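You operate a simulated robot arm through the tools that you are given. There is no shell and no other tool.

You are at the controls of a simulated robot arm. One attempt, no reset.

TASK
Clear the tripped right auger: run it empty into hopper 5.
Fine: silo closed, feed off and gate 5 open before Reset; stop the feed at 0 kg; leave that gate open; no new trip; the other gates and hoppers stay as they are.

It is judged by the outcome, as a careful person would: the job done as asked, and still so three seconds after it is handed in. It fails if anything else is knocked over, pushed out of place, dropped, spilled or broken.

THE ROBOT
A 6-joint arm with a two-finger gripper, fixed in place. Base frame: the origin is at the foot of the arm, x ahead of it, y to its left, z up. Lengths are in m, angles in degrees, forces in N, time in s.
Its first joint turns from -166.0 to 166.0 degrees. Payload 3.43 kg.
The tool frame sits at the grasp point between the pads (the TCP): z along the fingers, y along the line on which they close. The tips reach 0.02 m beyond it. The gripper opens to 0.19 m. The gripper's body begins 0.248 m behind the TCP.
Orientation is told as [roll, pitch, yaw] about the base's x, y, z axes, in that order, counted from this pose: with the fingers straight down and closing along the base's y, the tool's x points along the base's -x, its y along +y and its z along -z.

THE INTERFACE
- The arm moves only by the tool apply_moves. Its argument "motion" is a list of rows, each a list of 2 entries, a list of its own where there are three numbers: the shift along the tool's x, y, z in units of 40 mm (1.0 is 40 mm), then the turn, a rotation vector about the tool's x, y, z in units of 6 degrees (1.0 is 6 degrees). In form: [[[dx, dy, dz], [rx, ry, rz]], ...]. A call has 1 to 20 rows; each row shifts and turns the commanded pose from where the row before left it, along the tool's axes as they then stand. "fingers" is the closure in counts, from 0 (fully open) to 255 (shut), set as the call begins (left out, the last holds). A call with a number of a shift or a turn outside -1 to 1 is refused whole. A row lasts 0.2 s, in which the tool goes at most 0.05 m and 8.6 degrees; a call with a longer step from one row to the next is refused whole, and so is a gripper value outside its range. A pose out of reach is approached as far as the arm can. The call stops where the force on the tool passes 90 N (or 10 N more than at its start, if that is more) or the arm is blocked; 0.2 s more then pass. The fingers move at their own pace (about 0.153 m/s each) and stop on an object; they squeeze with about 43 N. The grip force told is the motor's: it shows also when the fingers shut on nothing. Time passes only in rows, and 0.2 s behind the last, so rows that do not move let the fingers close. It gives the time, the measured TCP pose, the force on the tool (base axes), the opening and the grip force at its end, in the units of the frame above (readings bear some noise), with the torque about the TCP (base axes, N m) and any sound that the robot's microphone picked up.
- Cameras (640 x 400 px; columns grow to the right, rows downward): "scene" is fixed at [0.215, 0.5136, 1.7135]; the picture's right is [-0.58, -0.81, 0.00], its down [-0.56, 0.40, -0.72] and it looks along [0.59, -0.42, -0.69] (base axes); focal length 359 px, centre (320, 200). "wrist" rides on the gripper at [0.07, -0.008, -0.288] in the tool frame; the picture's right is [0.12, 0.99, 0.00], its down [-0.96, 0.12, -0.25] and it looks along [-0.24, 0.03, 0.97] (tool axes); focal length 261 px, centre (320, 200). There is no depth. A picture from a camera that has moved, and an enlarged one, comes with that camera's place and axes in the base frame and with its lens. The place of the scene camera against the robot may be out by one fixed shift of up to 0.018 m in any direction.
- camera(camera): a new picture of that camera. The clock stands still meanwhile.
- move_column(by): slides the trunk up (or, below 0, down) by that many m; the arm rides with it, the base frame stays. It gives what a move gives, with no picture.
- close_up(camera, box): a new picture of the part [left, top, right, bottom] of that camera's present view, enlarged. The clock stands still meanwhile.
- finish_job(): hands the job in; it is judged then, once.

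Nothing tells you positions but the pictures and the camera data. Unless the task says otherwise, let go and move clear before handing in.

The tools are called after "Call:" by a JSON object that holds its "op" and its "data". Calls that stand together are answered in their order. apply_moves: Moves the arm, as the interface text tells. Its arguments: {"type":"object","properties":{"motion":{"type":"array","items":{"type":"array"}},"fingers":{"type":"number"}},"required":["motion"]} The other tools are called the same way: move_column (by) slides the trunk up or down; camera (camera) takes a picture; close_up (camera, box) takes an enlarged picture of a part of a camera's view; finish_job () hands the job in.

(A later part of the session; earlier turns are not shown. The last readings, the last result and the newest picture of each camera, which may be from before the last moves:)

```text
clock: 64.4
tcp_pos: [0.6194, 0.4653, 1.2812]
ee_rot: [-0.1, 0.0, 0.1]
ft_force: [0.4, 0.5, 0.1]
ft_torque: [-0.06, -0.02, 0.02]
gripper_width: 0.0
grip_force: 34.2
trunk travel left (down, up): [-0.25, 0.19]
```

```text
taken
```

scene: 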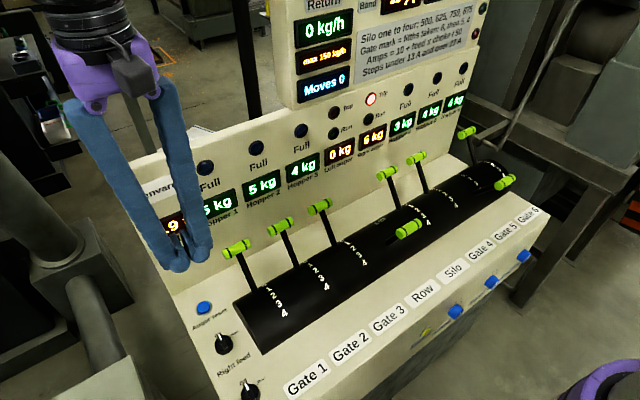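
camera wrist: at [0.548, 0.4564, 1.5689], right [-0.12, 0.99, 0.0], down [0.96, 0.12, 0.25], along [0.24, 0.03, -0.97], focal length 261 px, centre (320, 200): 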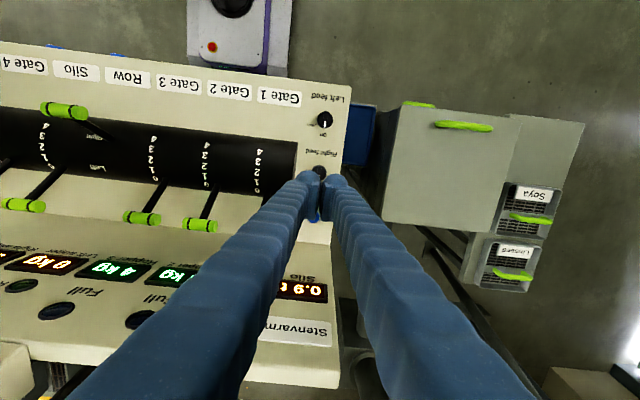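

Fingers are shut for pressing. I move over the Auger reset button (≈0.764, 0.466), leaning back 10° to clear the display panel, and descend to about 1.0.

Call:
{"op": "apply_moves", "data": {"motion": [[[-0.88, 0, 0], [0, 0, 0]], [[-0.88, 0, 0], [0, 0, 0]], [[-0.88, 0, 0], [0, 0, 0]], [[-0.88, 0, 0], [0, 0, 0]], [[0, 0, 0], [0, -0.83, 0]], [[0, 0, 0], [0, -0.83, 0]], [[0.174, 0, 0.985], [0, 0, 0]], [[0.174, 0, 0.985], [0, 0, 0]], [[0.174, 0, 0.985], [0, 0, 0]], [[0.174, 0, 0.985], [0, 0, 0]], [[0.174, 0, 0.985], [0, 0, 0]], [[0.174, 0, 0.985], [0, 0, 0]], [[0.174, 0, 0.985], [0, 0, 0]]]}}

Call:
{"op": "close_up", "data": {"camera": "wrist", "box": [240, 120, 400, 240]}}

Call:
{"op": "camera", "data": {"camera": "scene"}}

Call:
{"op": "close_up", "data": {"camera": "scene", "box": [160, 250, 260, 350]}}

```text
clock: 67.2
tcp_pos: [0.7602, 0.4657, 1.0001]
ee_rot: [-0.2, -9.8, -0.1]
ft_force: [0.0, 0.1, -0.1]
ft_torque: [-0.02, 0.01, -0.02]
gripper_width: 0.0
grip_force: 34.2
trunk travel left (down, up): [-0.25, 0.19]
```

```text
3.33 times, centred on (320, 180) of wrist
camera zoom: at [0.6409, 0.4558, 1.2705], right [-0.12, 0.99, -0.02], down [0.91, 0.12, 0.41], along [0.41, 0.03, -0.91], focal length 869 px, centre (320, 267)
```

zoom: 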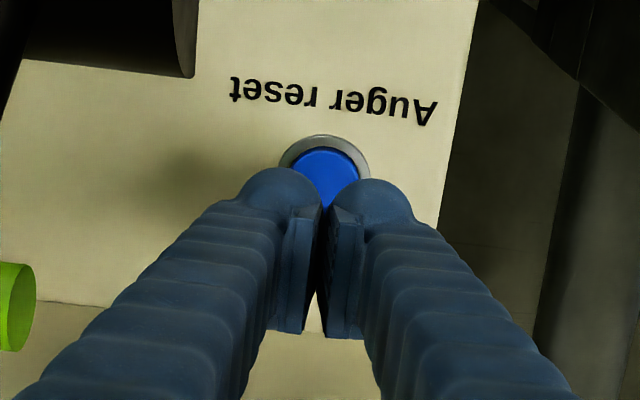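

```text
taken
```

scene: 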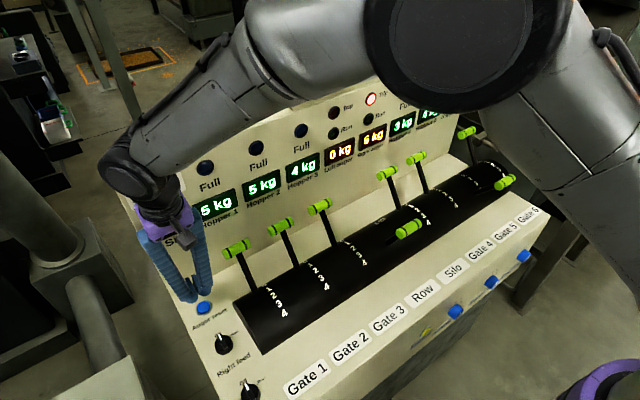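

```text
4.00 times, centred on (210, 300) of scene
camera zoom: at [0.215, 0.5136, 1.7135], right [-0.58, -0.81, 0.0], down [-0.56, 0.4, -0.72], along [0.59, -0.42, -0.69], focal length 1436 px, centre (760, -200)
```

zoom: 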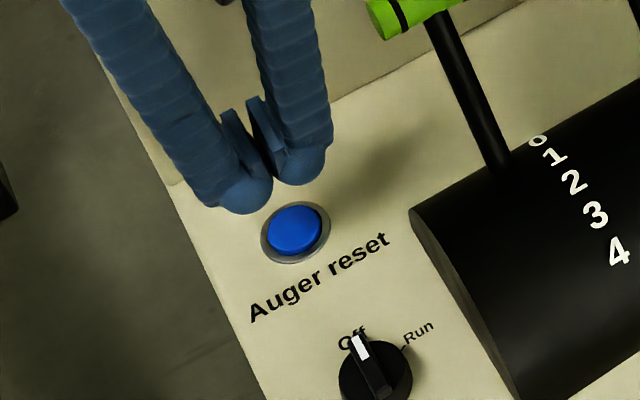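

The button is right under the tips. I shift slightly so the lower finger edge meets the cap's centre, then press in small steps.

Call:
{"op": "apply_moves", "data": {"motion": [[[-0.062, 0.01, 0.67], [0, 0, 0]], [[-0.062, 0.01, 0.67], [0, 0, 0]]]}}

Call:
{"op": "close_up", "data": {"camera": "scene", "box": [160, 260, 260, 340]}}

Call:
{"op": "close_up", "data": {"camera": "wrist", "box": [270, 140, 370, 210]}}

```text
clock: 67.8
tcp_pos: [0.7728, 0.4659, 0.9497]
ee_rot: [-0.1, -9.9, 0.0]
ft_force: [0.2, 0.4, -0.6]
ft_torque: [-0.04, 0.04, 0.01]
gripper_width: 0.0
grip_force: 34.7
trunk travel left (down, up): [-0.25, 0.19]
```

```text
5.00 times, centred on (210, 300) of scene
camera zoom: at [0.215, 0.5136, 1.7135], right [-0.58, -0.81, 0.0], down [-0.56, 0.4, -0.72], along [0.59, -0.42, -0.69], focal length 1795 px, centre (870, -300)
```

zoom: 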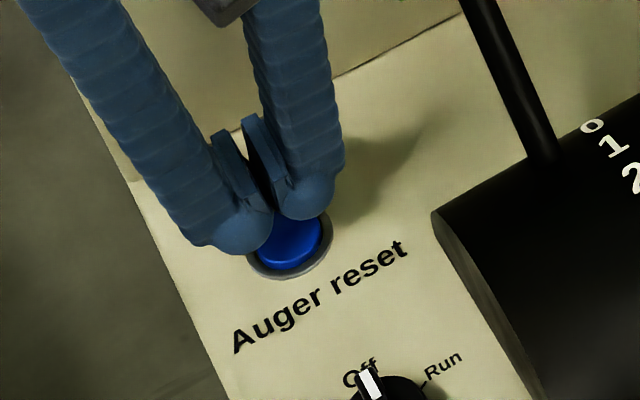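

```text
5.71 times, centred on (320, 175) of wrist
camera zoom: at [0.6537, 0.4568, 1.2201], right [-0.12, 0.99, -0.02], down [0.9, 0.12, 0.41], along [0.41, 0.03, -0.91], focal length 1489 px, centre (320, 343)
```

zoom: 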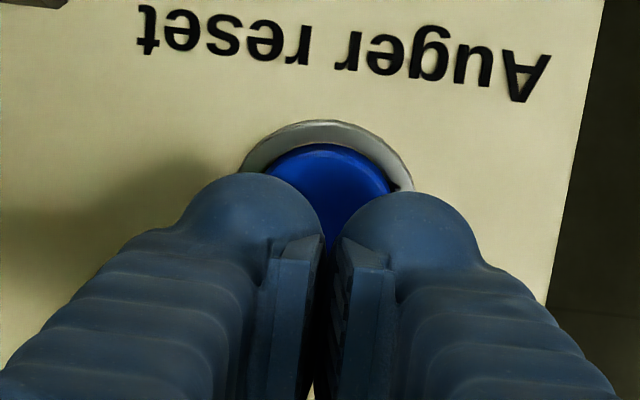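

Call:
{"op": "apply_moves", "data": {"motion": [[[0.013, 0, 0.074], [0, 0, 0]], [[0.013, 0, 0.074], [0, 0, 0]]]}}

Call:
{"op": "apply_moves", "data": {"motion": [[[0.013, 0, 0.074], [0, 0, 0]], [[0.013, 0, 0.074], [0, 0, 0]]]}}

Call:
{"op": "camera", "data": {"camera": "scene"}}

```text
clock: 68.4
tcp_pos: [0.7726, 0.4646, 0.9421]
ee_rot: [-0.2, -9.9, 0.1]
ft_force: [-0.1, -0.3, -0.1]
ft_torque: [-0.01, -0.02, -0.01]
gripper_width: 0.0
grip_force: 34.3
trunk travel left (down, up): [-0.25, 0.19]
```

```text
clock: 69.0
tcp_pos: [0.7726, 0.4649, 0.9356]
ee_rot: [-0.1, -9.8, 0.0]
ft_force: [-0.4, 0.6, 0.9]
ft_torque: [0.0, -0.02, 0.01]
gripper_width: 0.0
grip_force: 34.2
trunk travel left (down, up): [-0.25, 0.19]
```

```text
taken
```

scene: 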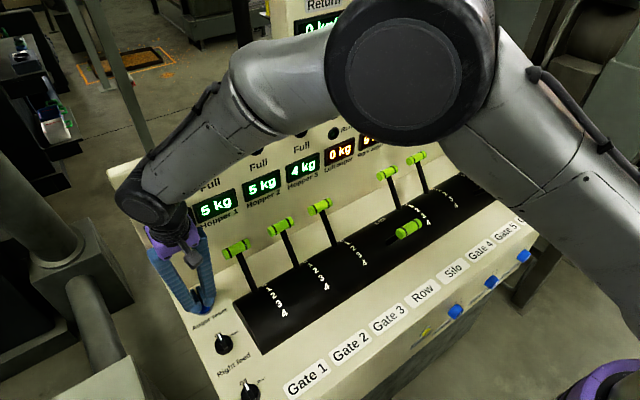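

No contact yet; I keep pressing down in 3 mm steps.

Call:
{"op": "apply_moves", "data": {"motion": [[[0.013, 0, 0.074], [0, 0, 0]], [[0, 0, 0], [0, 0, 0]]]}}

Call:
{"op": "apply_moves", "data": {"motion": [[[0.013, 0, 0.074], [0, 0, 0]], [[0, 0, 0], [0, 0, 0]]]}}

```text
clock: 69.6
tcp_pos: [0.7729, 0.4649, 0.9328]
ee_rot: [-0.1, -9.9, 0.0]
ft_force: [-0.6, 0.4, -0.5]
ft_torque: [-0.02, 0.01, 0.02]
gripper_width: 0.0
grip_force: 34.3
trunk travel left (down, up): [-0.25, 0.19]
```

```text
clock: 70.2
tcp_pos: [0.7729, 0.4651, 0.9297]
ee_rot: [-0.1, -9.9, 0.0]
ft_force: [0.6, 0.1, 0.3]
ft_torque: [0.01, -0.01, -0.02]
gripper_width: 0.0
grip_force: 34.2
trunk travel left (down, up): [-0.25, 0.19]
```

Call:
{"op": "apply_moves", "data": {"motion": [[[0.013, 0, 0.074], [0, 0, 0]], [[0, 0, 0], [0, 0, 0]]]}}

Call:
{"op": "close_up", "data": {"camera": "scene", "box": [170, 280, 240, 340]}}

Call:
{"op": "close_up", "data": {"camera": "wrist", "box": [270, 140, 370, 210]}}

```text
clock: 70.8
tcp_pos: [0.7735, 0.465, 0.9272]
ee_rot: [0.0, -9.9, 0.0]
ft_force: [0.4, 0.6, 1.0]
ft_torque: [0.0, 0.05, 0.01]
gripper_width: 0.0056
grip_force: 34.2
trunk travel left (down, up): [-0.25, 0.19]
```

```text
6.67 times, centred on (205, 310) of scene
camera zoom: at [0.215, 0.5136, 1.7135], right [-0.58, -0.81, 0.0], down [-0.56, 0.4, -0.72], along [0.59, -0.42, -0.69], focal length 2393 px, centre (1087, -533)
```

zoom: 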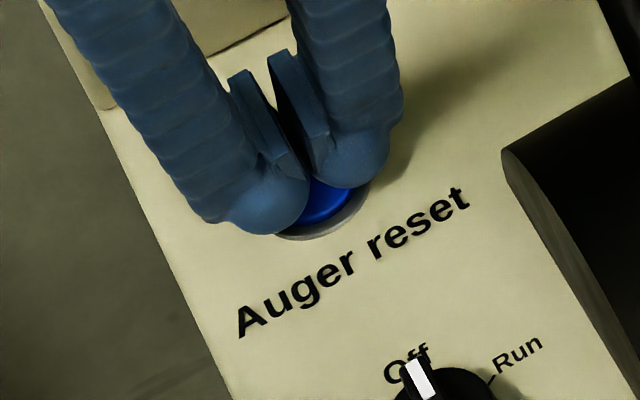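

```text
5.71 times, centred on (320, 175) of wrist
camera zoom: at [0.6541, 0.4549, 1.1979], right [-0.12, 0.99, -0.02], down [0.9, 0.12, 0.41], along [0.41, 0.03, -0.91], focal length 1489 px, centre (320, 343)
```

zoom: 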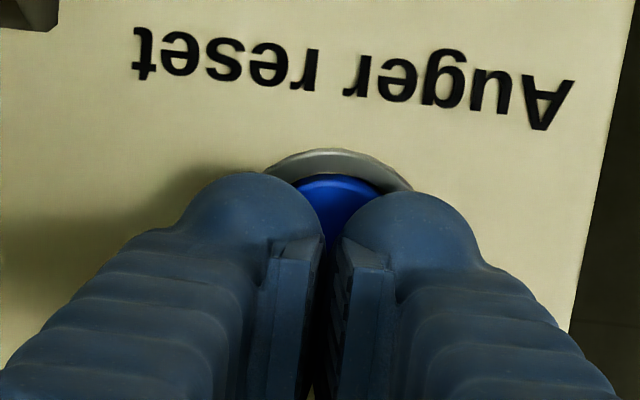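

Call:
{"op": "apply_moves", "data": {"motion": [[[0.007, 0, 0.037], [0, 0, 0]], [[0, 0, 0], [0, 0, 0]]]}}

Call:
{"op": "close_up", "data": {"camera": "wrist", "box": [270, 140, 370, 210]}}

```text
clock: 71.4
tcp_pos: [0.7733, 0.4645, 0.9244]
ee_rot: [-0.1, -10.0, 0.0]
ft_force: [0.2, -0.8, 3.4]
ft_torque: [-0.07, 0.03, 0.02]
gripper_width: 0.0061
grip_force: 34.1
trunk travel left (down, up): [-0.25, 0.19]
heard: click
```

```text
5.71 times, centred on (320, 175) of wrist
camera zoom: at [0.654, 0.455, 1.1965], right [-0.12, 0.99, -0.02], down [0.9, 0.12, 0.41], along [0.41, 0.03, -0.91], focal length 1489 px, centre (320, 343)
```

zoom: 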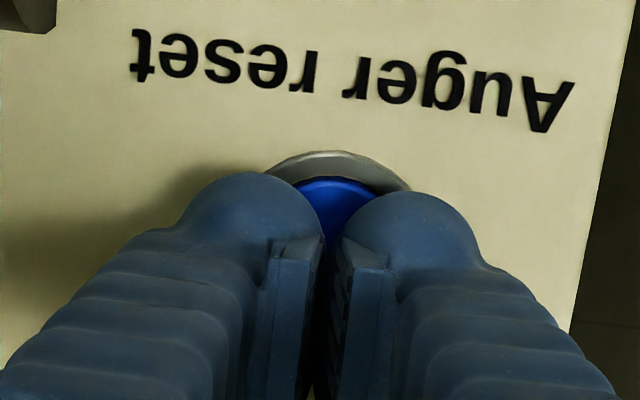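

I heard a click: the button was pressed with only a few newtons. I lift off and check the Trip lamp.

Call:
{"op": "apply_moves", "data": {"motion": [[[-0.087, 0, -0.49], [0, 0, 0]], [[-0.174, 0, -0.985], [0, 0, 0]], [[-0.174, 0, -0.985], [0, 0, 0]], [[-0.174, 0, -0.985], [0, 0, 0]], [[-0.174, 0, -0.985], [0, 0, 0]], [[-0.174, 0, -0.985], [0, 0, 0]]]}}

Call:
{"op": "camera", "data": {"camera": "scene"}}

Call:
{"op": "close_up", "data": {"camera": "scene", "box": [290, 60, 500, 200]}}

Call:
{"op": "camera", "data": {"camera": "wrist"}}

```text
clock: 72.8
tcp_pos: [0.7706, 0.4661, 1.145]
ee_rot: [-0.1, -10.0, 0.1]
ft_force: [-0.6, -0.4, -0.3]
ft_torque: [-0.02, -0.02, 0.02]
gripper_width: 0.0004
grip_force: 34.2
trunk travel left (down, up): [-0.25, 0.19]
```

```text
taken
```

scene: 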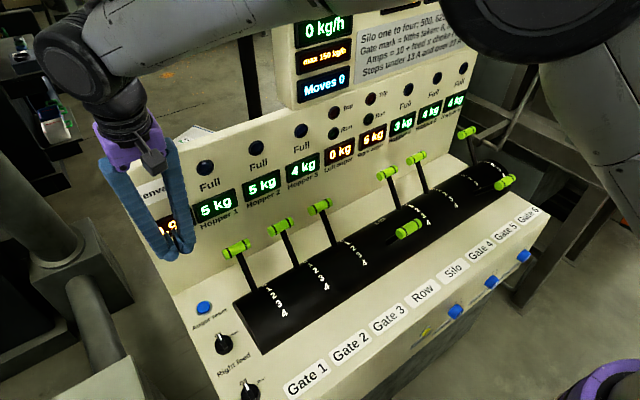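

```text
2.86 times, centred on (395, 130) of scene
camera zoom: at [0.215, 0.5136, 1.7135], right [-0.58, -0.81, 0.0], down [-0.56, 0.4, -0.72], along [0.59, -0.42, -0.69], focal length 1026 px, centre (106, 400)
```

zoom: 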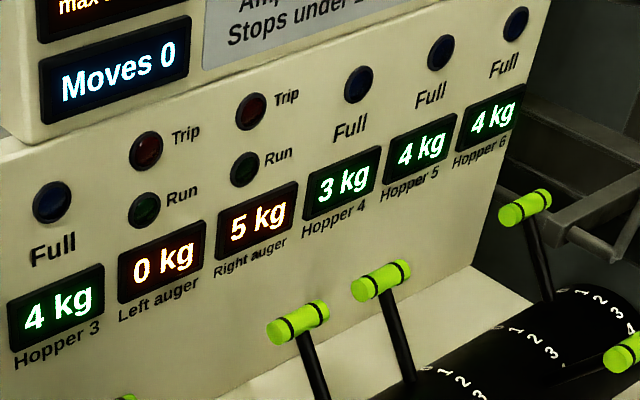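

```text
taken
camera wrist: at [0.6513, 0.4568, 1.4162], right [-0.12, 0.99, -0.02], down [0.9, 0.12, 0.41], along [0.41, 0.03, -0.91], focal length 261 px, centre (320, 200)
```

wrist: 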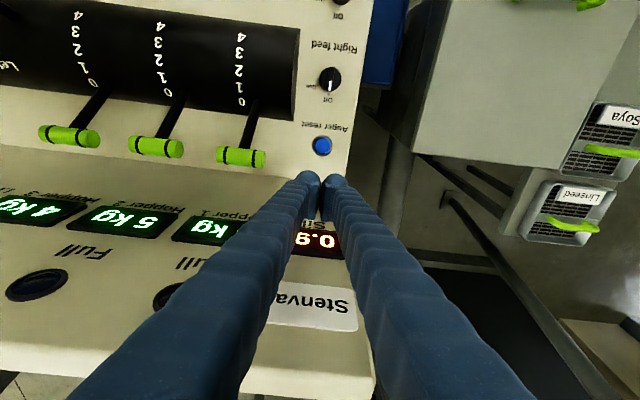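

The right Trip lamp is out, with 5 kg still in the auger and gate/silo/feed set as asked. Now I level the tool and go back to the Right feed knob, opening the fingers.

Call:
{"op": "apply_moves", "data": {"motion": [[[0, 0, 0], [0, 0.83, 0]], [[0, 0, 0], [0, 0.83, 0]], [[0.786, -0.01, 0], [0, 0, 0]], [[0.786, -0.01, 0], [0, 0, 0]], [[0.786, -0.01, 0], [0, 0, 0]], [[0.786, -0.01, 0], [0, 0, 0]], [[0, 0, 1], [0, 0, 0]], [[0, 0, 1], [0, 0, 0]], [[0, 0, 1], [0, 0, 0]], [[0, 0, 1], [0, 0, 0]]], "fingers": 150}}

Call:
{"op": "close_up", "data": {"camera": "wrist", "box": [260, 160, 380, 240]}}

Call:
{"op": "camera", "data": {"camera": "scene"}}

```text
clock: 75.0
tcp_pos: [0.6482, 0.4623, 0.9831]
ee_rot: [-0.1, 0.1, -0.1]
ft_force: [0.9, -0.2, -0.1]
ft_torque: [-0.02, 0.09, 0.03]
gripper_width: 0.0784
grip_force: 0.1
trunk travel left (down, up): [-0.25, 0.19]
```

```text
5.00 times, centred on (320, 200) of wrist
camera zoom: at [0.5781, 0.4515, 1.2708], right [-0.12, 0.99, 0.0], down [0.96, 0.12, 0.25], along [0.24, 0.03, -0.97], focal length 1303 px, centre (320, 200)
```

zoom: 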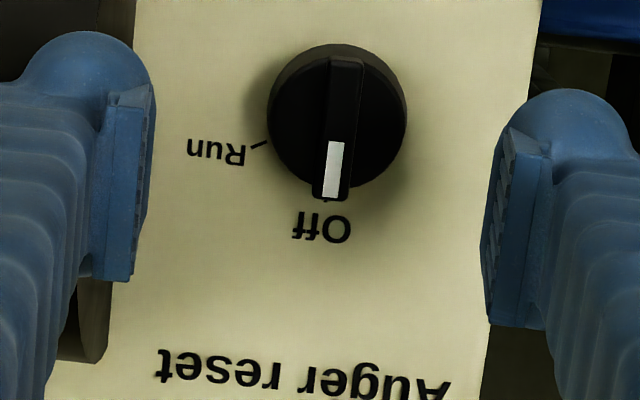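

```text
taken
```

scene: 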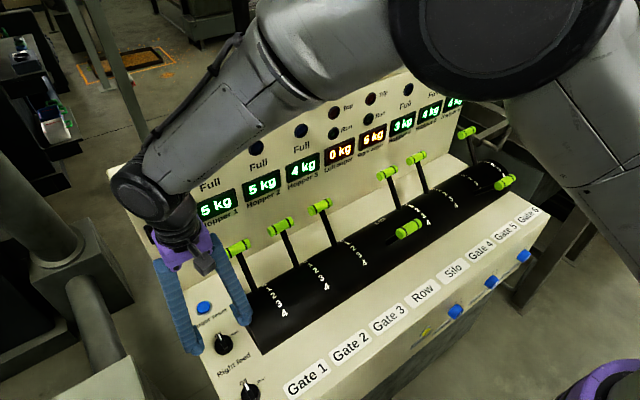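

The knob is nearly centred; I trim 3 mm each way, descend and check before closing.

Call:
{"op": "apply_moves", "data": {"motion": [[[0.065, 0.07, 0.5], [0, 0, 0]], [[0, 0, 0.6], [0, 0, 0]], [[0, 0, 0.36], [0, 0, 0]]]}}

Call:
{"op": "close_up", "data": {"camera": "wrist", "box": [260, 160, 380, 240]}}

Call:
{"op": "camera", "data": {"camera": "scene"}}

```text
clock: 75.8
tcp_pos: [0.6464, 0.4666, 0.9278]
ee_rot: [0.2, -0.3, -0.1]
ft_force: [1.2, 18.3, 17.2]
ft_torque: [-1.11, -0.06, 0.08]
gripper_width: 0.0697
grip_force: 0.0
trunk travel left (down, up): [-0.25, 0.19]
```

```text
5.00 times, centred on (320, 200) of wrist
camera zoom: at [0.5747, 0.4571, 1.2156], right [-0.12, 0.99, 0.0], down [0.96, 0.12, 0.25], along [0.25, 0.03, -0.97], focal length 1303 px, centre (320, 200)
```

zoom: 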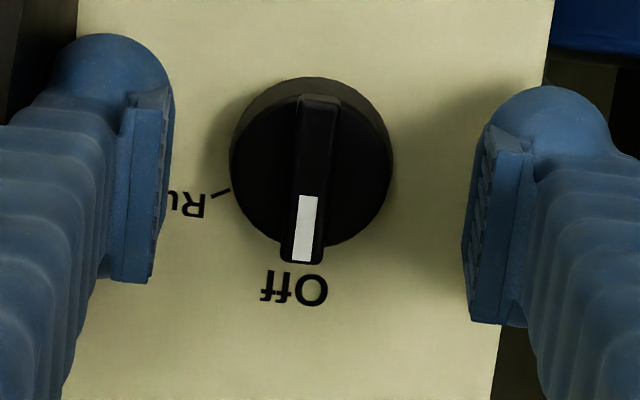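

```text
taken
```

scene: 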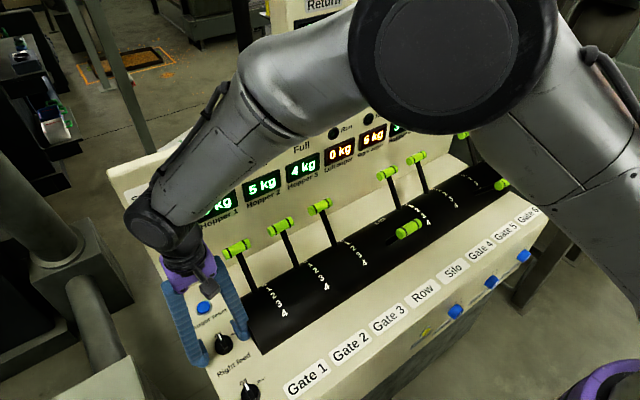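

The −y finger is rubbing the drum's end because the opening is too wide here. I lift, narrow the opening, and re-approach.

Call:
{"op": "apply_moves", "data": {"motion": [[[0, 0, -0.5], [0, 0, 0]], [[0, 0, -0.7], [0, 0, 0]], [[0, 0, 0], [0, 0, 0]]]}}

Call:
{"op": "apply_moves", "data": {"motion": [[[0, 0, 0], [0, 0, 0]], [[0, 0, 0], [0, 0, 0]]], "fingers": 182}}

Call:
{"op": "close_up", "data": {"camera": "wrist", "box": [260, 160, 380, 240]}}

```text
clock: 76.6
tcp_pos: [0.6443, 0.4657, 0.9748]
ee_rot: [-0.2, 0.1, 0.0]
ft_force: [-0.6, -0.1, -0.3]
ft_torque: [-0.05, -0.04, -0.04]
gripper_width: 0.0783
grip_force: 0.0
trunk travel left (down, up): [-0.25, 0.19]
```

```text
clock: 77.2
tcp_pos: [0.6448, 0.4665, 0.9748]
ee_rot: [-0.2, -0.1, 0.0]
ft_force: [-0.9, -1.1, 0.5]
ft_torque: [-0.01, -0.02, 0.05]
gripper_width: 0.0542
grip_force: 0.0
trunk travel left (down, up): [-0.25, 0.19]
```

```text
5.00 times, centred on (320, 200) of wrist
camera zoom: at [0.5743, 0.4566, 1.2633], right [-0.12, 0.99, 0.0], down [0.96, 0.12, 0.25], along [0.25, 0.03, -0.97], focal length 1303 px, centre (320, 200)
```

zoom: 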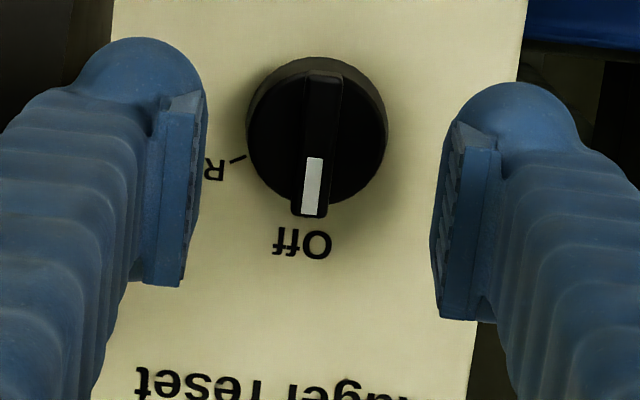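

Call:
{"op": "apply_moves", "data": {"motion": [[[0, -0.03, 0.5], [0, 0, 0]], [[0, 0, 0.5], [0, 0, 0]], [[0, 0, 0.25], [0, 0, 0]]]}}

Call:
{"op": "close_up", "data": {"camera": "wrist", "box": [260, 160, 380, 240]}}

```text
clock: 78.0
tcp_pos: [0.6441, 0.4632, 0.924]
ee_rot: [-0.2, 0.0, 0.0]
ft_force: [0.1, -0.6, 0.0]
ft_torque: [-0.01, 0.03, 0.01]
gripper_width: 0.0544
grip_force: 0.0
trunk travel left (down, up): [-0.25, 0.19]
```

```text
5.00 times, centred on (320, 200) of wrist
camera zoom: at [0.5748, 0.4538, 1.2119], right [-0.12, 0.99, 0.0], down [0.96, 0.12, 0.25], along [0.24, 0.03, -0.97], focal length 1303 px, centre (320, 200)
```

zoom: 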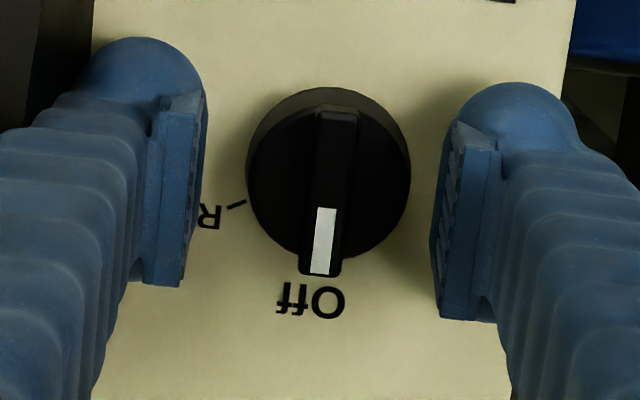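

No contact and well centred. I close on the knob.

Call:
{"op": "apply_moves", "data": {"motion": [[[0, 0, 0], [0, 0, 0]], [[0, 0, 0], [0, 0, 0]], [[0, 0, 0], [0, 0, 0]]], "fingers": 255}}

Call:
{"op": "close_up", "data": {"camera": "scene", "box": [280, 60, 500, 220]}}

Call:
{"op": "camera", "data": {"camera": "wrist"}}

```text
clock: 78.8
tcp_pos: [0.6449, 0.4647, 0.9247]
ee_rot: [0.0, 0.0, 0.0]
ft_force: [-1.8, 16.3, -0.1]
ft_torque: [0.23, -0.02, 0.01]
gripper_width: 0.0365
grip_force: 44.9
trunk travel left (down, up): [-0.25, 0.19]
```

```text
2.50 times, centred on (390, 140) of scene
camera zoom: at [0.215, 0.5136, 1.7135], right [-0.58, -0.81, 0.0], down [-0.56, 0.4, -0.72], along [0.59, -0.42, -0.69], focal length 897 px, centre (145, 350)
```

zoom: 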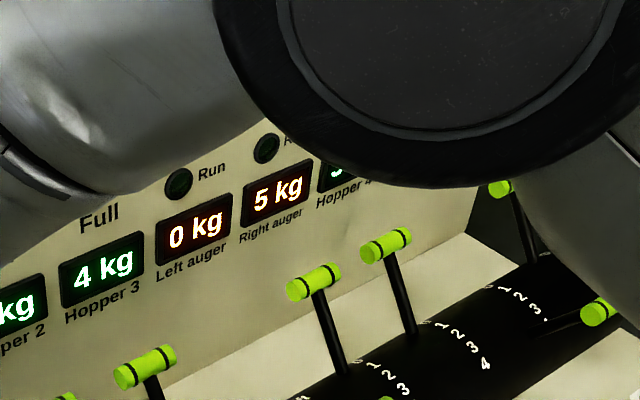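

```text
taken
camera wrist: at [0.5746, 0.4554, 1.2122], right [-0.12, 0.99, 0.0], down [0.96, 0.12, 0.25], along [0.25, 0.03, -0.97], focal length 261 px, centre (320, 200)
```

wrist: 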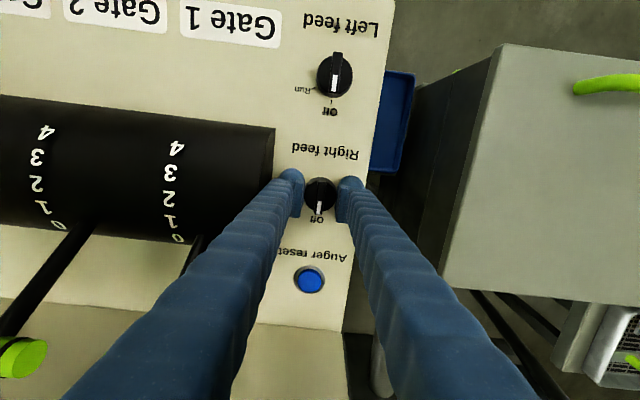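

The knob is held at Off, and I can see the Right auger readout past the arm. I turn it to Run now and check at once.

Call:
{"op": "apply_moves", "data": {"motion": [[[0, 0.03, 0], [0, 0, 1]], [[0, 0, 0], [0, 0, 1]], [[0, 0, 0], [0, 0, 1]], [[0, 0, 0], [0, 0, 1]], [[0, 0, 0], [0, 0, 1]], [[0, 0, 0], [0, 0, 1]], [[0, 0, 0], [0, 0, 1]], [[0, 0, 0], [0, 0, 1]], [[0, 0, 0], [0, 0, 1]], [[0, 0, 0], [0, 0, 1]]]}}

Call:
{"op": "close_up", "data": {"camera": "scene", "box": [280, 60, 500, 220]}}

Call:
{"op": "close_up", "data": {"camera": "wrist", "box": [260, 160, 380, 240]}}

Call:
{"op": "camera", "data": {"camera": "scene"}}

```text
clock: 81.0
tcp_pos: [0.6447, 0.4651, 0.9246]
ee_rot: [-0.1, 0.0, -60.2]
ft_force: [5.0, -4.8, -0.9]
ft_torque: [-0.02, 0.02, 0.66]
gripper_width: 0.0367
grip_force: 45.1
trunk travel left (down, up): [-0.25, 0.19]
```

```text
2.50 times, centred on (390, 140) of scene
camera zoom: at [0.215, 0.5136, 1.7135], right [-0.58, -0.81, 0.0], down [-0.56, 0.4, -0.72], along [0.59, -0.42, -0.69], focal length 897 px, centre (145, 350)
```

zoom: 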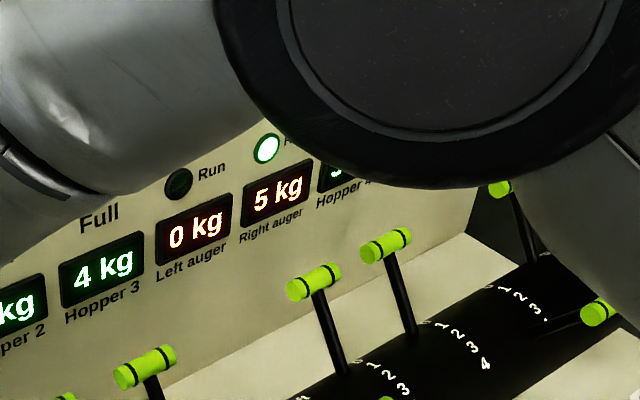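

```text
5.00 times, centred on (320, 200) of wrist
camera zoom: at [0.603, 0.5211, 1.2122], right [0.8, 0.6, 0.0], down [0.58, -0.78, 0.25], along [0.15, -0.2, -0.97], focal length 1303 px, centre (320, 200)
```

zoom: 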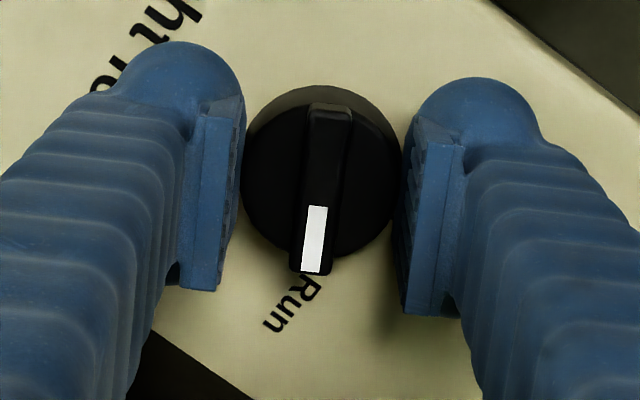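

```text
taken
```

scene: 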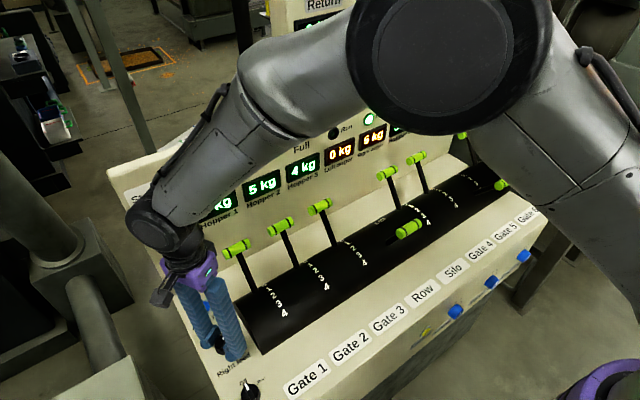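

The Run lamp is lit and the auger shows 5 kg. I hold the knob and watch the readout in short waits.

Call:
{"op": "apply_moves", "data": {"motion": [[[0, 0, 0], [0, 0, 0]], [[0, 0, 0], [0, 0, 0]], [[0, 0, 0], [0, 0, 0]], [[0, 0, 0], [0, 0, 0]]]}}

Call:
{"op": "close_up", "data": {"camera": "scene", "box": [330, 90, 440, 170]}}

```text
clock: 82.0
tcp_pos: [0.6456, 0.4648, 0.9251]
ee_rot: [-0.2, -0.2, -60.0]
ft_force: [0.9, -9.2, -5.8]
ft_torque: [-0.11, -0.03, 0.26]
gripper_width: 0.0364
grip_force: 44.8
trunk travel left (down, up): [-0.25, 0.19]
```

```text
5.00 times, centred on (385, 130) of scene
camera zoom: at [0.215, 0.5136, 1.7135], right [-0.58, -0.81, 0.0], down [-0.56, 0.4, -0.72], along [0.59, -0.42, -0.69], focal length 1795 px, centre (-5, 550)
```

zoom: 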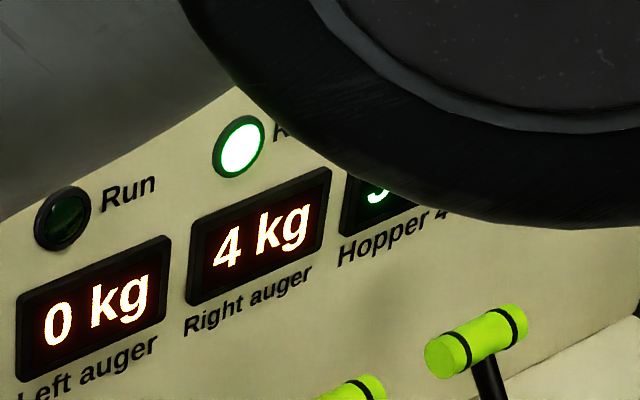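

Call:
{"op": "apply_moves", "data": {"motion": [[[0, 0, 0], [0, 0, 0]], [[0, 0, 0], [0, 0, 0]], [[0, 0, 0], [0, 0, 0]], [[0, 0, 0], [0, 0, 0]]]}}

Call:
{"op": "close_up", "data": {"camera": "scene", "box": [330, 90, 440, 170]}}

```text
clock: 83.0
tcp_pos: [0.6457, 0.4654, 0.9257]
ee_rot: [-0.1, -0.1, -60.0]
ft_force: [-1.3, -12.2, -7.6]
ft_torque: [-0.12, 0.0, 0.09]
gripper_width: 0.0363
grip_force: 44.9
trunk travel left (down, up): [-0.25, 0.19]
```

```text
5.00 times, centred on (385, 130) of scene
camera zoom: at [0.215, 0.5136, 1.7135], right [-0.58, -0.81, 0.0], down [-0.56, 0.4, -0.72], along [0.59, -0.42, -0.69], focal length 1795 px, centre (-5, 550)
```

zoom: 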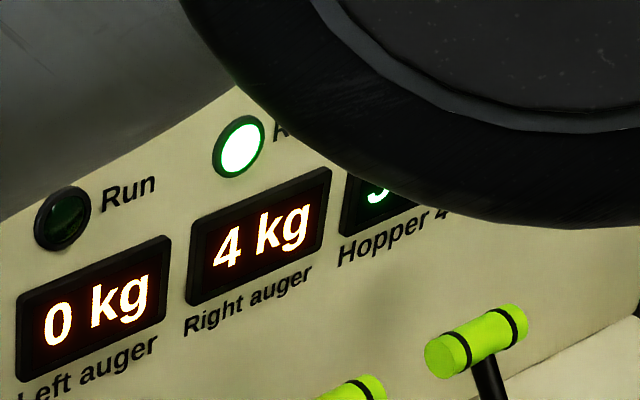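

Call:
{"op": "apply_moves", "data": {"motion": [[[0, 0, 0], [0, 0, 0]], [[0, 0, 0], [0, 0, 0]], [[0, 0, 0], [0, 0, 0]], [[0, 0, 0], [0, 0, 0]]]}}

Call:
{"op": "close_up", "data": {"camera": "scene", "box": [330, 90, 440, 170]}}

```text
clock: 84.0
tcp_pos: [0.6452, 0.4649, 0.926]
ee_rot: [-0.1, -0.1, -60.0]
ft_force: [-2.6, -16.0, -11.3]
ft_torque: [-0.2, -0.01, 0.09]
gripper_width: 0.0364
grip_force: 45.3
trunk travel left (down, up): [-0.25, 0.19]
```

```text
5.00 times, centred on (385, 130) of scene
camera zoom: at [0.215, 0.5136, 1.7135], right [-0.58, -0.81, 0.0], down [-0.56, 0.4, -0.72], along [0.59, -0.42, -0.69], focal length 1795 px, centre (-5, 550)
```

zoom: 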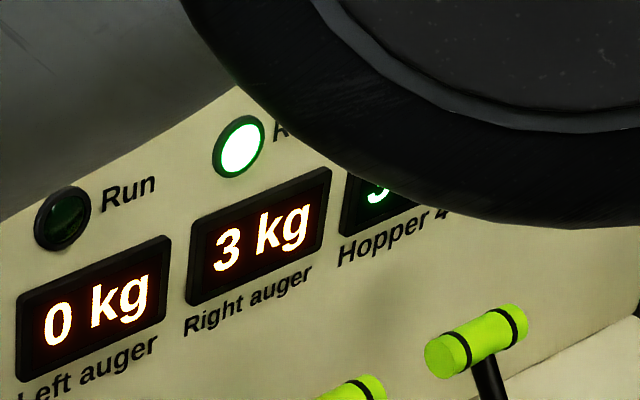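

Call:
{"op": "apply_moves", "data": {"motion": [[[0, 0, 0], [0, 0, 0]], [[0, 0, 0], [0, 0, 0]], [[0, 0, 0], [0, 0, 0]], [[0, 0, 0], [0, 0, 0]]]}}

Call:
{"op": "close_up", "data": {"camera": "scene", "box": [330, 90, 440, 170]}}

```text
clock: 85.0
tcp_pos: [0.6445, 0.4653, 0.926]
ee_rot: [-0.1, -0.1, -60.1]
ft_force: [-4.4, -16.5, -11.5]
ft_torque: [-0.11, 0.08, 0.03]
gripper_width: 0.0363
grip_force: 45.0
trunk travel left (down, up): [-0.25, 0.19]
```

```text
5.00 times, centred on (385, 130) of scene
camera zoom: at [0.215, 0.5136, 1.7135], right [-0.58, -0.81, 0.0], down [-0.56, 0.4, -0.72], along [0.59, -0.42, -0.69], focal length 1795 px, centre (-5, 550)
```

zoom: 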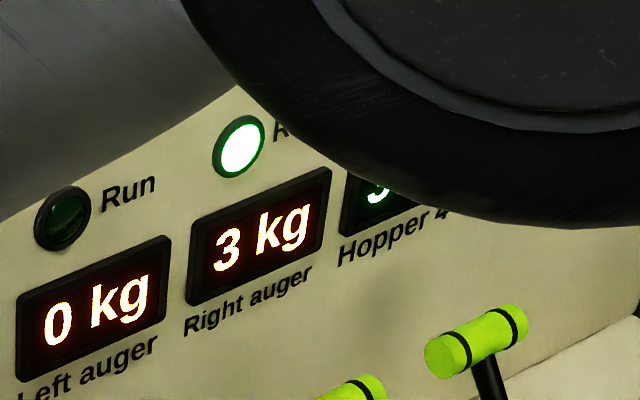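

Call:
{"op": "apply_moves", "data": {"motion": [[[0, 0, 0], [0, 0, 0]], [[0, 0, 0], [0, 0, 0]], [[0, 0, 0], [0, 0, 0]], [[0, 0, 0], [0, 0, 0]]]}}

Call:
{"op": "close_up", "data": {"camera": "scene", "box": [330, 90, 440, 170]}}

```text
clock: 86.0
tcp_pos: [0.6442, 0.4663, 0.9244]
ee_rot: [-0.2, -0.1, -60.0]
ft_force: [-6.0, -16.5, -11.3]
ft_torque: [-0.13, 0.09, 0.03]
gripper_width: 0.0364
grip_force: 44.8
trunk travel left (down, up): [-0.25, 0.19]
```

```text
5.00 times, centred on (385, 130) of scene
camera zoom: at [0.215, 0.5136, 1.7135], right [-0.58, -0.81, 0.0], down [-0.56, 0.4, -0.72], along [0.59, -0.42, -0.69], focal length 1795 px, centre (-5, 550)
```

zoom: 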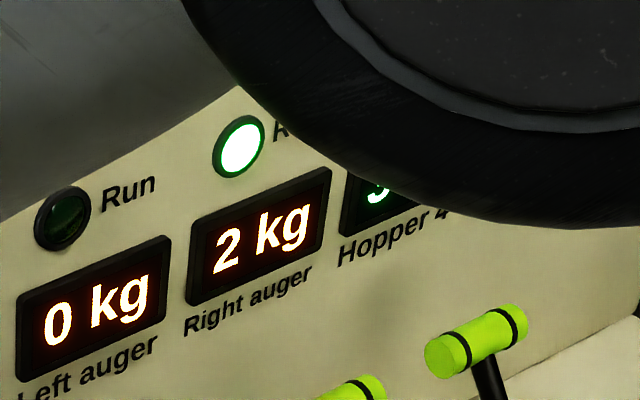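

Call:
{"op": "apply_moves", "data": {"motion": [[[0, 0, 0], [0, 0, 0]], [[0, 0, 0], [0, 0, 0]], [[0, 0, 0], [0, 0, 0]], [[0, 0, 0], [0, 0, 0]], [[0, 0, 0], [0, 0, 0]], [[0, 0, 0], [0, 0, 0]]]}}

Call:
{"op": "close_up", "data": {"camera": "scene", "box": [330, 90, 440, 170]}}

```text
clock: 87.4
tcp_pos: [0.6449, 0.4649, 0.9253]
ee_rot: [-0.1, -0.1, -60.1]
ft_force: [-7.0, -15.8, -10.6]
ft_torque: [-0.09, 0.08, 0.04]
gripper_width: 0.0364
grip_force: 44.6
trunk travel left (down, up): [-0.25, 0.19]
```

```text
5.00 times, centred on (385, 130) of scene
camera zoom: at [0.215, 0.5136, 1.7135], right [-0.58, -0.81, 0.0], down [-0.56, 0.4, -0.72], along [0.59, -0.42, -0.69], focal length 1795 px, centre (-5, 550)
```

zoom: 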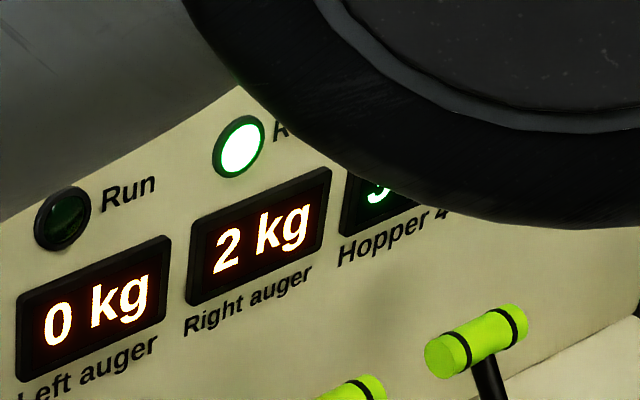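

Call:
{"op": "apply_moves", "data": {"motion": [[[0, 0, 0], [0, 0, 0]], [[0, 0, 0], [0, 0, 0]], [[0, 0, 0], [0, 0, 0]], [[0, 0, 0], [0, 0, 0]]]}}

Call:
{"op": "close_up", "data": {"camera": "scene", "box": [330, 90, 440, 170]}}

```text
clock: 88.4
tcp_pos: [0.6439, 0.4652, 0.9253]
ee_rot: [-0.2, -0.1, -60.0]
ft_force: [-7.9, -14.8, -9.3]
ft_torque: [-0.14, 0.03, 0.0]
gripper_width: 0.0363
grip_force: 45.1
trunk travel left (down, up): [-0.25, 0.19]
```

```text
5.00 times, centred on (385, 130) of scene
camera zoom: at [0.215, 0.5136, 1.7135], right [-0.58, -0.81, 0.0], down [-0.56, 0.4, -0.72], along [0.59, -0.42, -0.69], focal length 1795 px, centre (-5, 550)
```

zoom: 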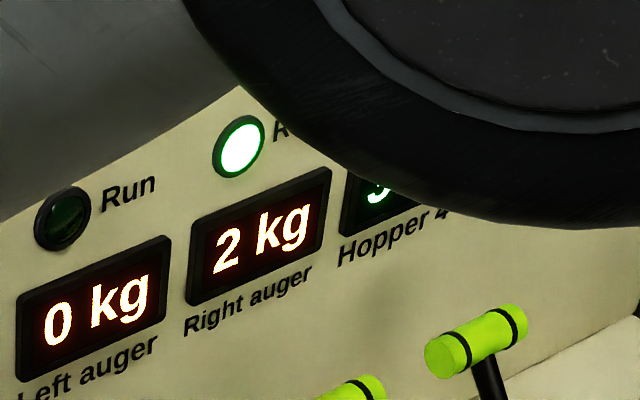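

Call:
{"op": "apply_moves", "data": {"motion": [[[0, 0, 0], [0, 0, 0]], [[0, 0, 0], [0, 0, 0]], [[0, 0, 0], [0, 0, 0]], [[0, 0, 0], [0, 0, 0]]]}}

Call:
{"op": "close_up", "data": {"camera": "scene", "box": [330, 90, 440, 170]}}

```text
clock: 89.4
tcp_pos: [0.6454, 0.4655, 0.9243]
ee_rot: [-0.2, -0.1, -60.0]
ft_force: [-8.4, -13.9, -9.0]
ft_torque: [-0.11, 0.07, 0.02]
gripper_width: 0.0363
grip_force: 44.9
trunk travel left (down, up): [-0.25, 0.19]
```

```text
5.00 times, centred on (385, 130) of scene
camera zoom: at [0.215, 0.5136, 1.7135], right [-0.58, -0.81, 0.0], down [-0.56, 0.4, -0.72], along [0.59, -0.42, -0.69], focal length 1795 px, centre (-5, 550)
```

zoom: 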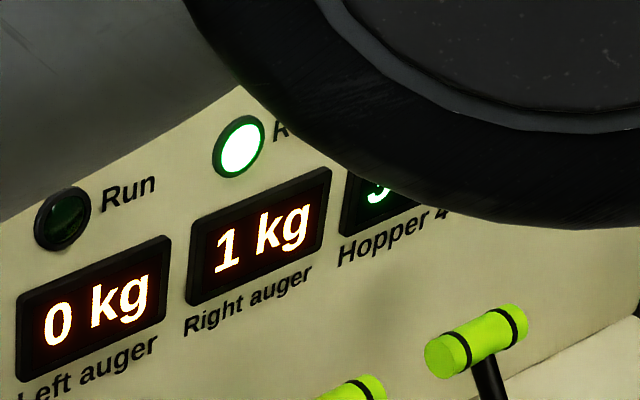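

Call:
{"op": "apply_moves", "data": {"motion": [[[0, 0, 0], [0, 0, 0]], [[0, 0, 0], [0, 0, 0]], [[0, 0, 0], [0, 0, 0]], [[0, 0, 0], [0, 0, 0]]]}}

Call:
{"op": "close_up", "data": {"camera": "scene", "box": [330, 90, 440, 170]}}

```text
clock: 90.4
tcp_pos: [0.6445, 0.4669, 0.9255]
ee_rot: [-0.1, -0.1, -60.0]
ft_force: [-7.3, -12.8, -7.2]
ft_torque: [-0.05, 0.08, 0.01]
gripper_width: 0.0365
grip_force: 44.5
trunk travel left (down, up): [-0.25, 0.19]
```

```text
5.00 times, centred on (385, 130) of scene
camera zoom: at [0.215, 0.5136, 1.7135], right [-0.58, -0.81, 0.0], down [-0.56, 0.4, -0.72], along [0.59, -0.42, -0.69], focal length 1795 px, centre (-5, 550)
```

zoom: 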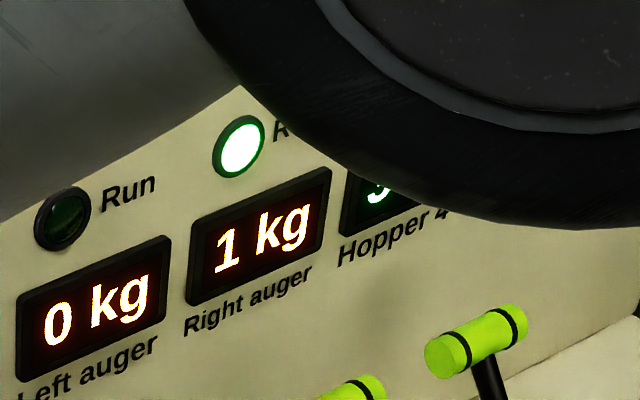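

Call:
{"op": "apply_moves", "data": {"motion": [[[0, 0, 0], [0, 0, 0]], [[0, 0, 0], [0, 0, 0]], [[0, 0, 0], [0, 0, 0]], [[0, 0, 0], [0, 0, 0]]]}}

Call:
{"op": "close_up", "data": {"camera": "scene", "box": [330, 90, 440, 170]}}

```text
clock: 91.4
tcp_pos: [0.6444, 0.466, 0.9247]
ee_rot: [-0.2, -0.1, -59.9]
ft_force: [-8.0, -12.4, -5.5]
ft_torque: [-0.08, 0.07, 0.01]
gripper_width: 0.0363
grip_force: 45.0
trunk travel left (down, up): [-0.25, 0.19]
```

```text
5.00 times, centred on (385, 130) of scene
camera zoom: at [0.215, 0.5136, 1.7135], right [-0.58, -0.81, 0.0], down [-0.56, 0.4, -0.72], along [0.59, -0.42, -0.69], focal length 1795 px, centre (-5, 550)
```

zoom: 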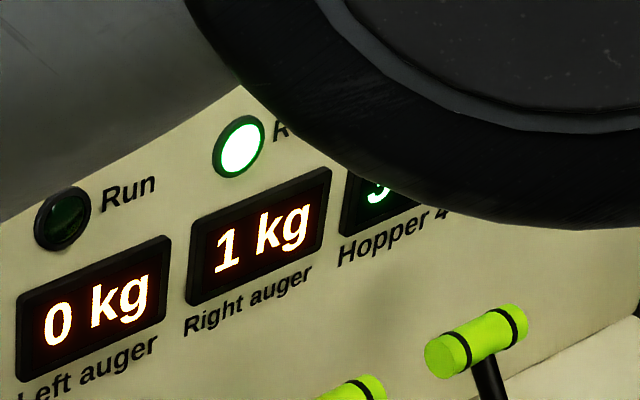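

Call:
{"op": "apply_moves", "data": {"motion": [[[0, 0, 0], [0, 0, 0]], [[0, 0, 0], [0, 0, 0]], [[0, 0, 0], [0, 0, 0]], [[0, 0, 0], [0, 0, 0]]]}}

Call:
{"op": "close_up", "data": {"camera": "scene", "box": [330, 90, 440, 170]}}

```text
clock: 92.4
tcp_pos: [0.6455, 0.4657, 0.9253]
ee_rot: [-0.1, -0.1, -60.0]
ft_force: [-7.1, -11.2, -4.3]
ft_torque: [-0.09, 0.05, 0.03]
gripper_width: 0.0361
grip_force: 45.0
trunk travel left (down, up): [-0.25, 0.19]
```

```text
5.00 times, centred on (385, 130) of scene
camera zoom: at [0.215, 0.5136, 1.7135], right [-0.58, -0.81, 0.0], down [-0.56, 0.4, -0.72], along [0.59, -0.42, -0.69], focal length 1795 px, centre (-5, 550)
```

zoom: 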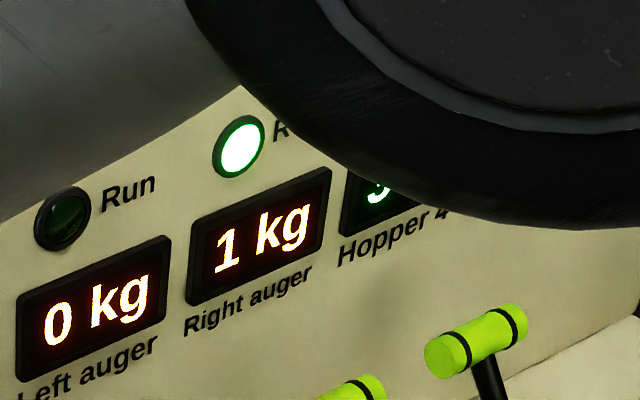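

Call:
{"op": "apply_moves", "data": {"motion": [[[0, 0, 0], [0, 0, 0]], [[0, 0, 0], [0, 0, 0]], [[0, 0, 0], [0, 0, 0]], [[0, 0, 0], [0, 0, 0]]]}}

Call:
{"op": "close_up", "data": {"camera": "scene", "box": [330, 90, 440, 170]}}

```text
clock: 93.4
tcp_pos: [0.6441, 0.4658, 0.9261]
ee_rot: [-0.1, 0.0, -60.0]
ft_force: [-6.3, -9.8, -2.8]
ft_torque: [-0.1, 0.08, -0.01]
gripper_width: 0.0361
grip_force: 45.0
trunk travel left (down, up): [-0.25, 0.19]
```

```text
5.00 times, centred on (385, 130) of scene
camera zoom: at [0.215, 0.5136, 1.7135], right [-0.58, -0.81, 0.0], down [-0.56, 0.4, -0.72], along [0.59, -0.42, -0.69], focal length 1795 px, centre (-5, 550)
```

zoom: 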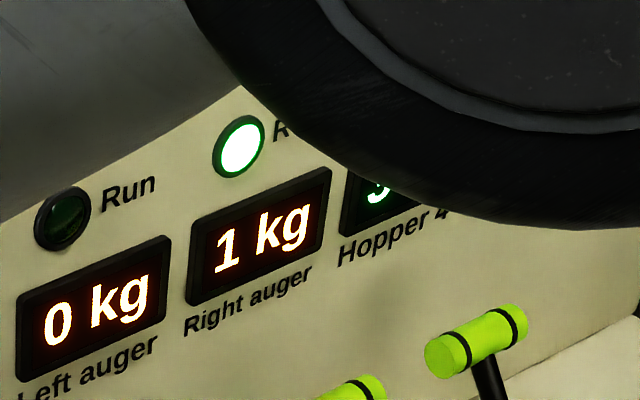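

Call:
{"op": "apply_moves", "data": {"motion": [[[0, 0, 0], [0, 0, 0]], [[0, 0, 0], [0, 0, 0]], [[0, 0, 0], [0, 0, 0]], [[0, 0, 0], [0, 0, 0]]]}}

Call:
{"op": "close_up", "data": {"camera": "scene", "box": [330, 90, 440, 170]}}

```text
clock: 94.4
tcp_pos: [0.6452, 0.4649, 0.9257]
ee_rot: [-0.1, -0.1, -60.0]
ft_force: [-6.6, -9.1, -0.9]
ft_torque: [-0.13, 0.06, 0.01]
gripper_width: 0.0362
grip_force: 45.5
trunk travel left (down, up): [-0.25, 0.19]
```

```text
5.00 times, centred on (385, 130) of scene
camera zoom: at [0.215, 0.5136, 1.7135], right [-0.58, -0.81, 0.0], down [-0.56, 0.4, -0.72], along [0.59, -0.42, -0.69], focal length 1795 px, centre (-5, 550)
```

zoom: 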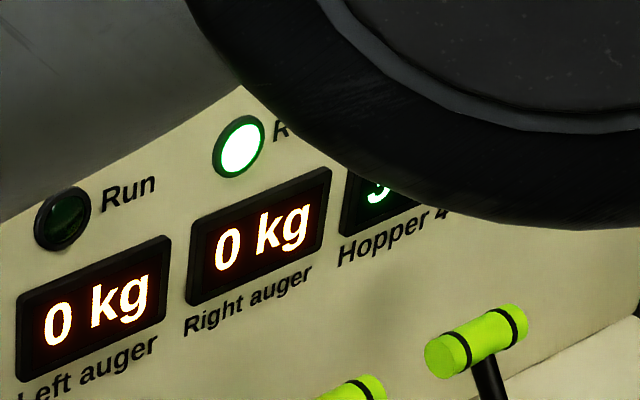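

The readout shows 0 kg. I turn the knob back to Off right now.

Call:
{"op": "apply_moves", "data": {"motion": [[[0, 0, 0], [0, 0, -1]], [[0, 0, 0], [0, 0, -1]], [[0, 0, 0], [0, 0, -1]], [[0, 0, 0], [0, 0, -1]], [[0, 0, 0], [0, 0, -1]], [[0, 0, 0], [0, 0, -1]], [[0, 0, 0], [0, 0, -1]], [[0, 0, 0], [0, 0, -1]], [[0, 0, 0], [0, 0, -1]], [[0, 0, 0], [0, 0, -1]]]}}

Call:
{"op": "close_up", "data": {"camera": "scene", "box": [330, 90, 440, 170]}}

Call:
{"op": "close_up", "data": {"camera": "wrist", "box": [260, 160, 380, 240]}}

```text
clock: 96.6
tcp_pos: [0.6446, 0.4646, 0.9252]
ee_rot: [0.0, 0.0, 0.0]
ft_force: [-6.8, -4.6, 11.6]
ft_torque: [-0.06, -0.15, -0.09]
gripper_width: 0.0362
grip_force: 44.7
trunk travel left (down, up): [-0.25, 0.19]
```

```text
5.00 times, centred on (385, 130) of scene
camera zoom: at [0.215, 0.5136, 1.7135], right [-0.58, -0.81, 0.0], down [-0.56, 0.4, -0.72], along [0.59, -0.42, -0.69], focal length 1795 px, centre (-5, 550)
```

zoom: 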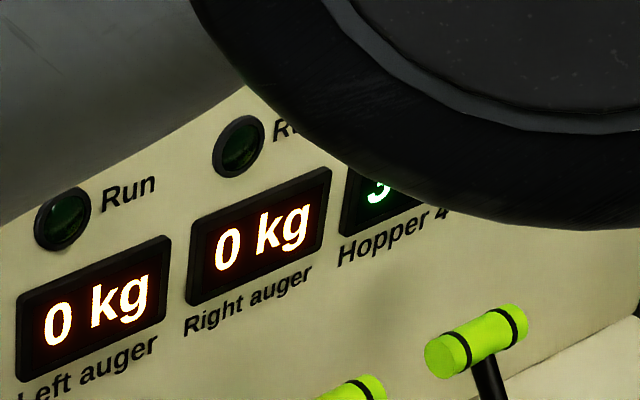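

```text
5.00 times, centred on (320, 200) of wrist
camera zoom: at [0.5738, 0.4553, 1.2131], right [-0.12, 0.99, 0.0], down [0.96, 0.12, 0.25], along [0.25, 0.03, -0.97], focal length 1303 px, centre (320, 200)
```

zoom: 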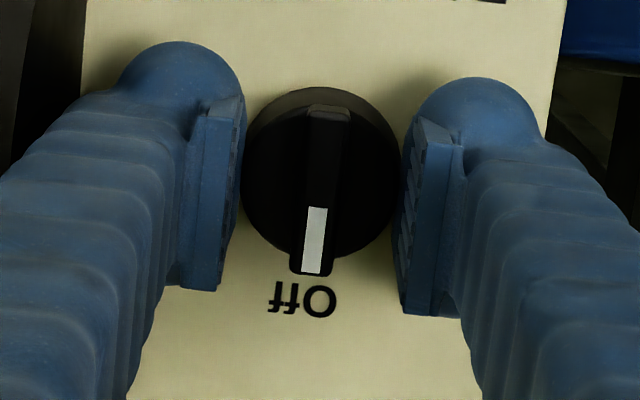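

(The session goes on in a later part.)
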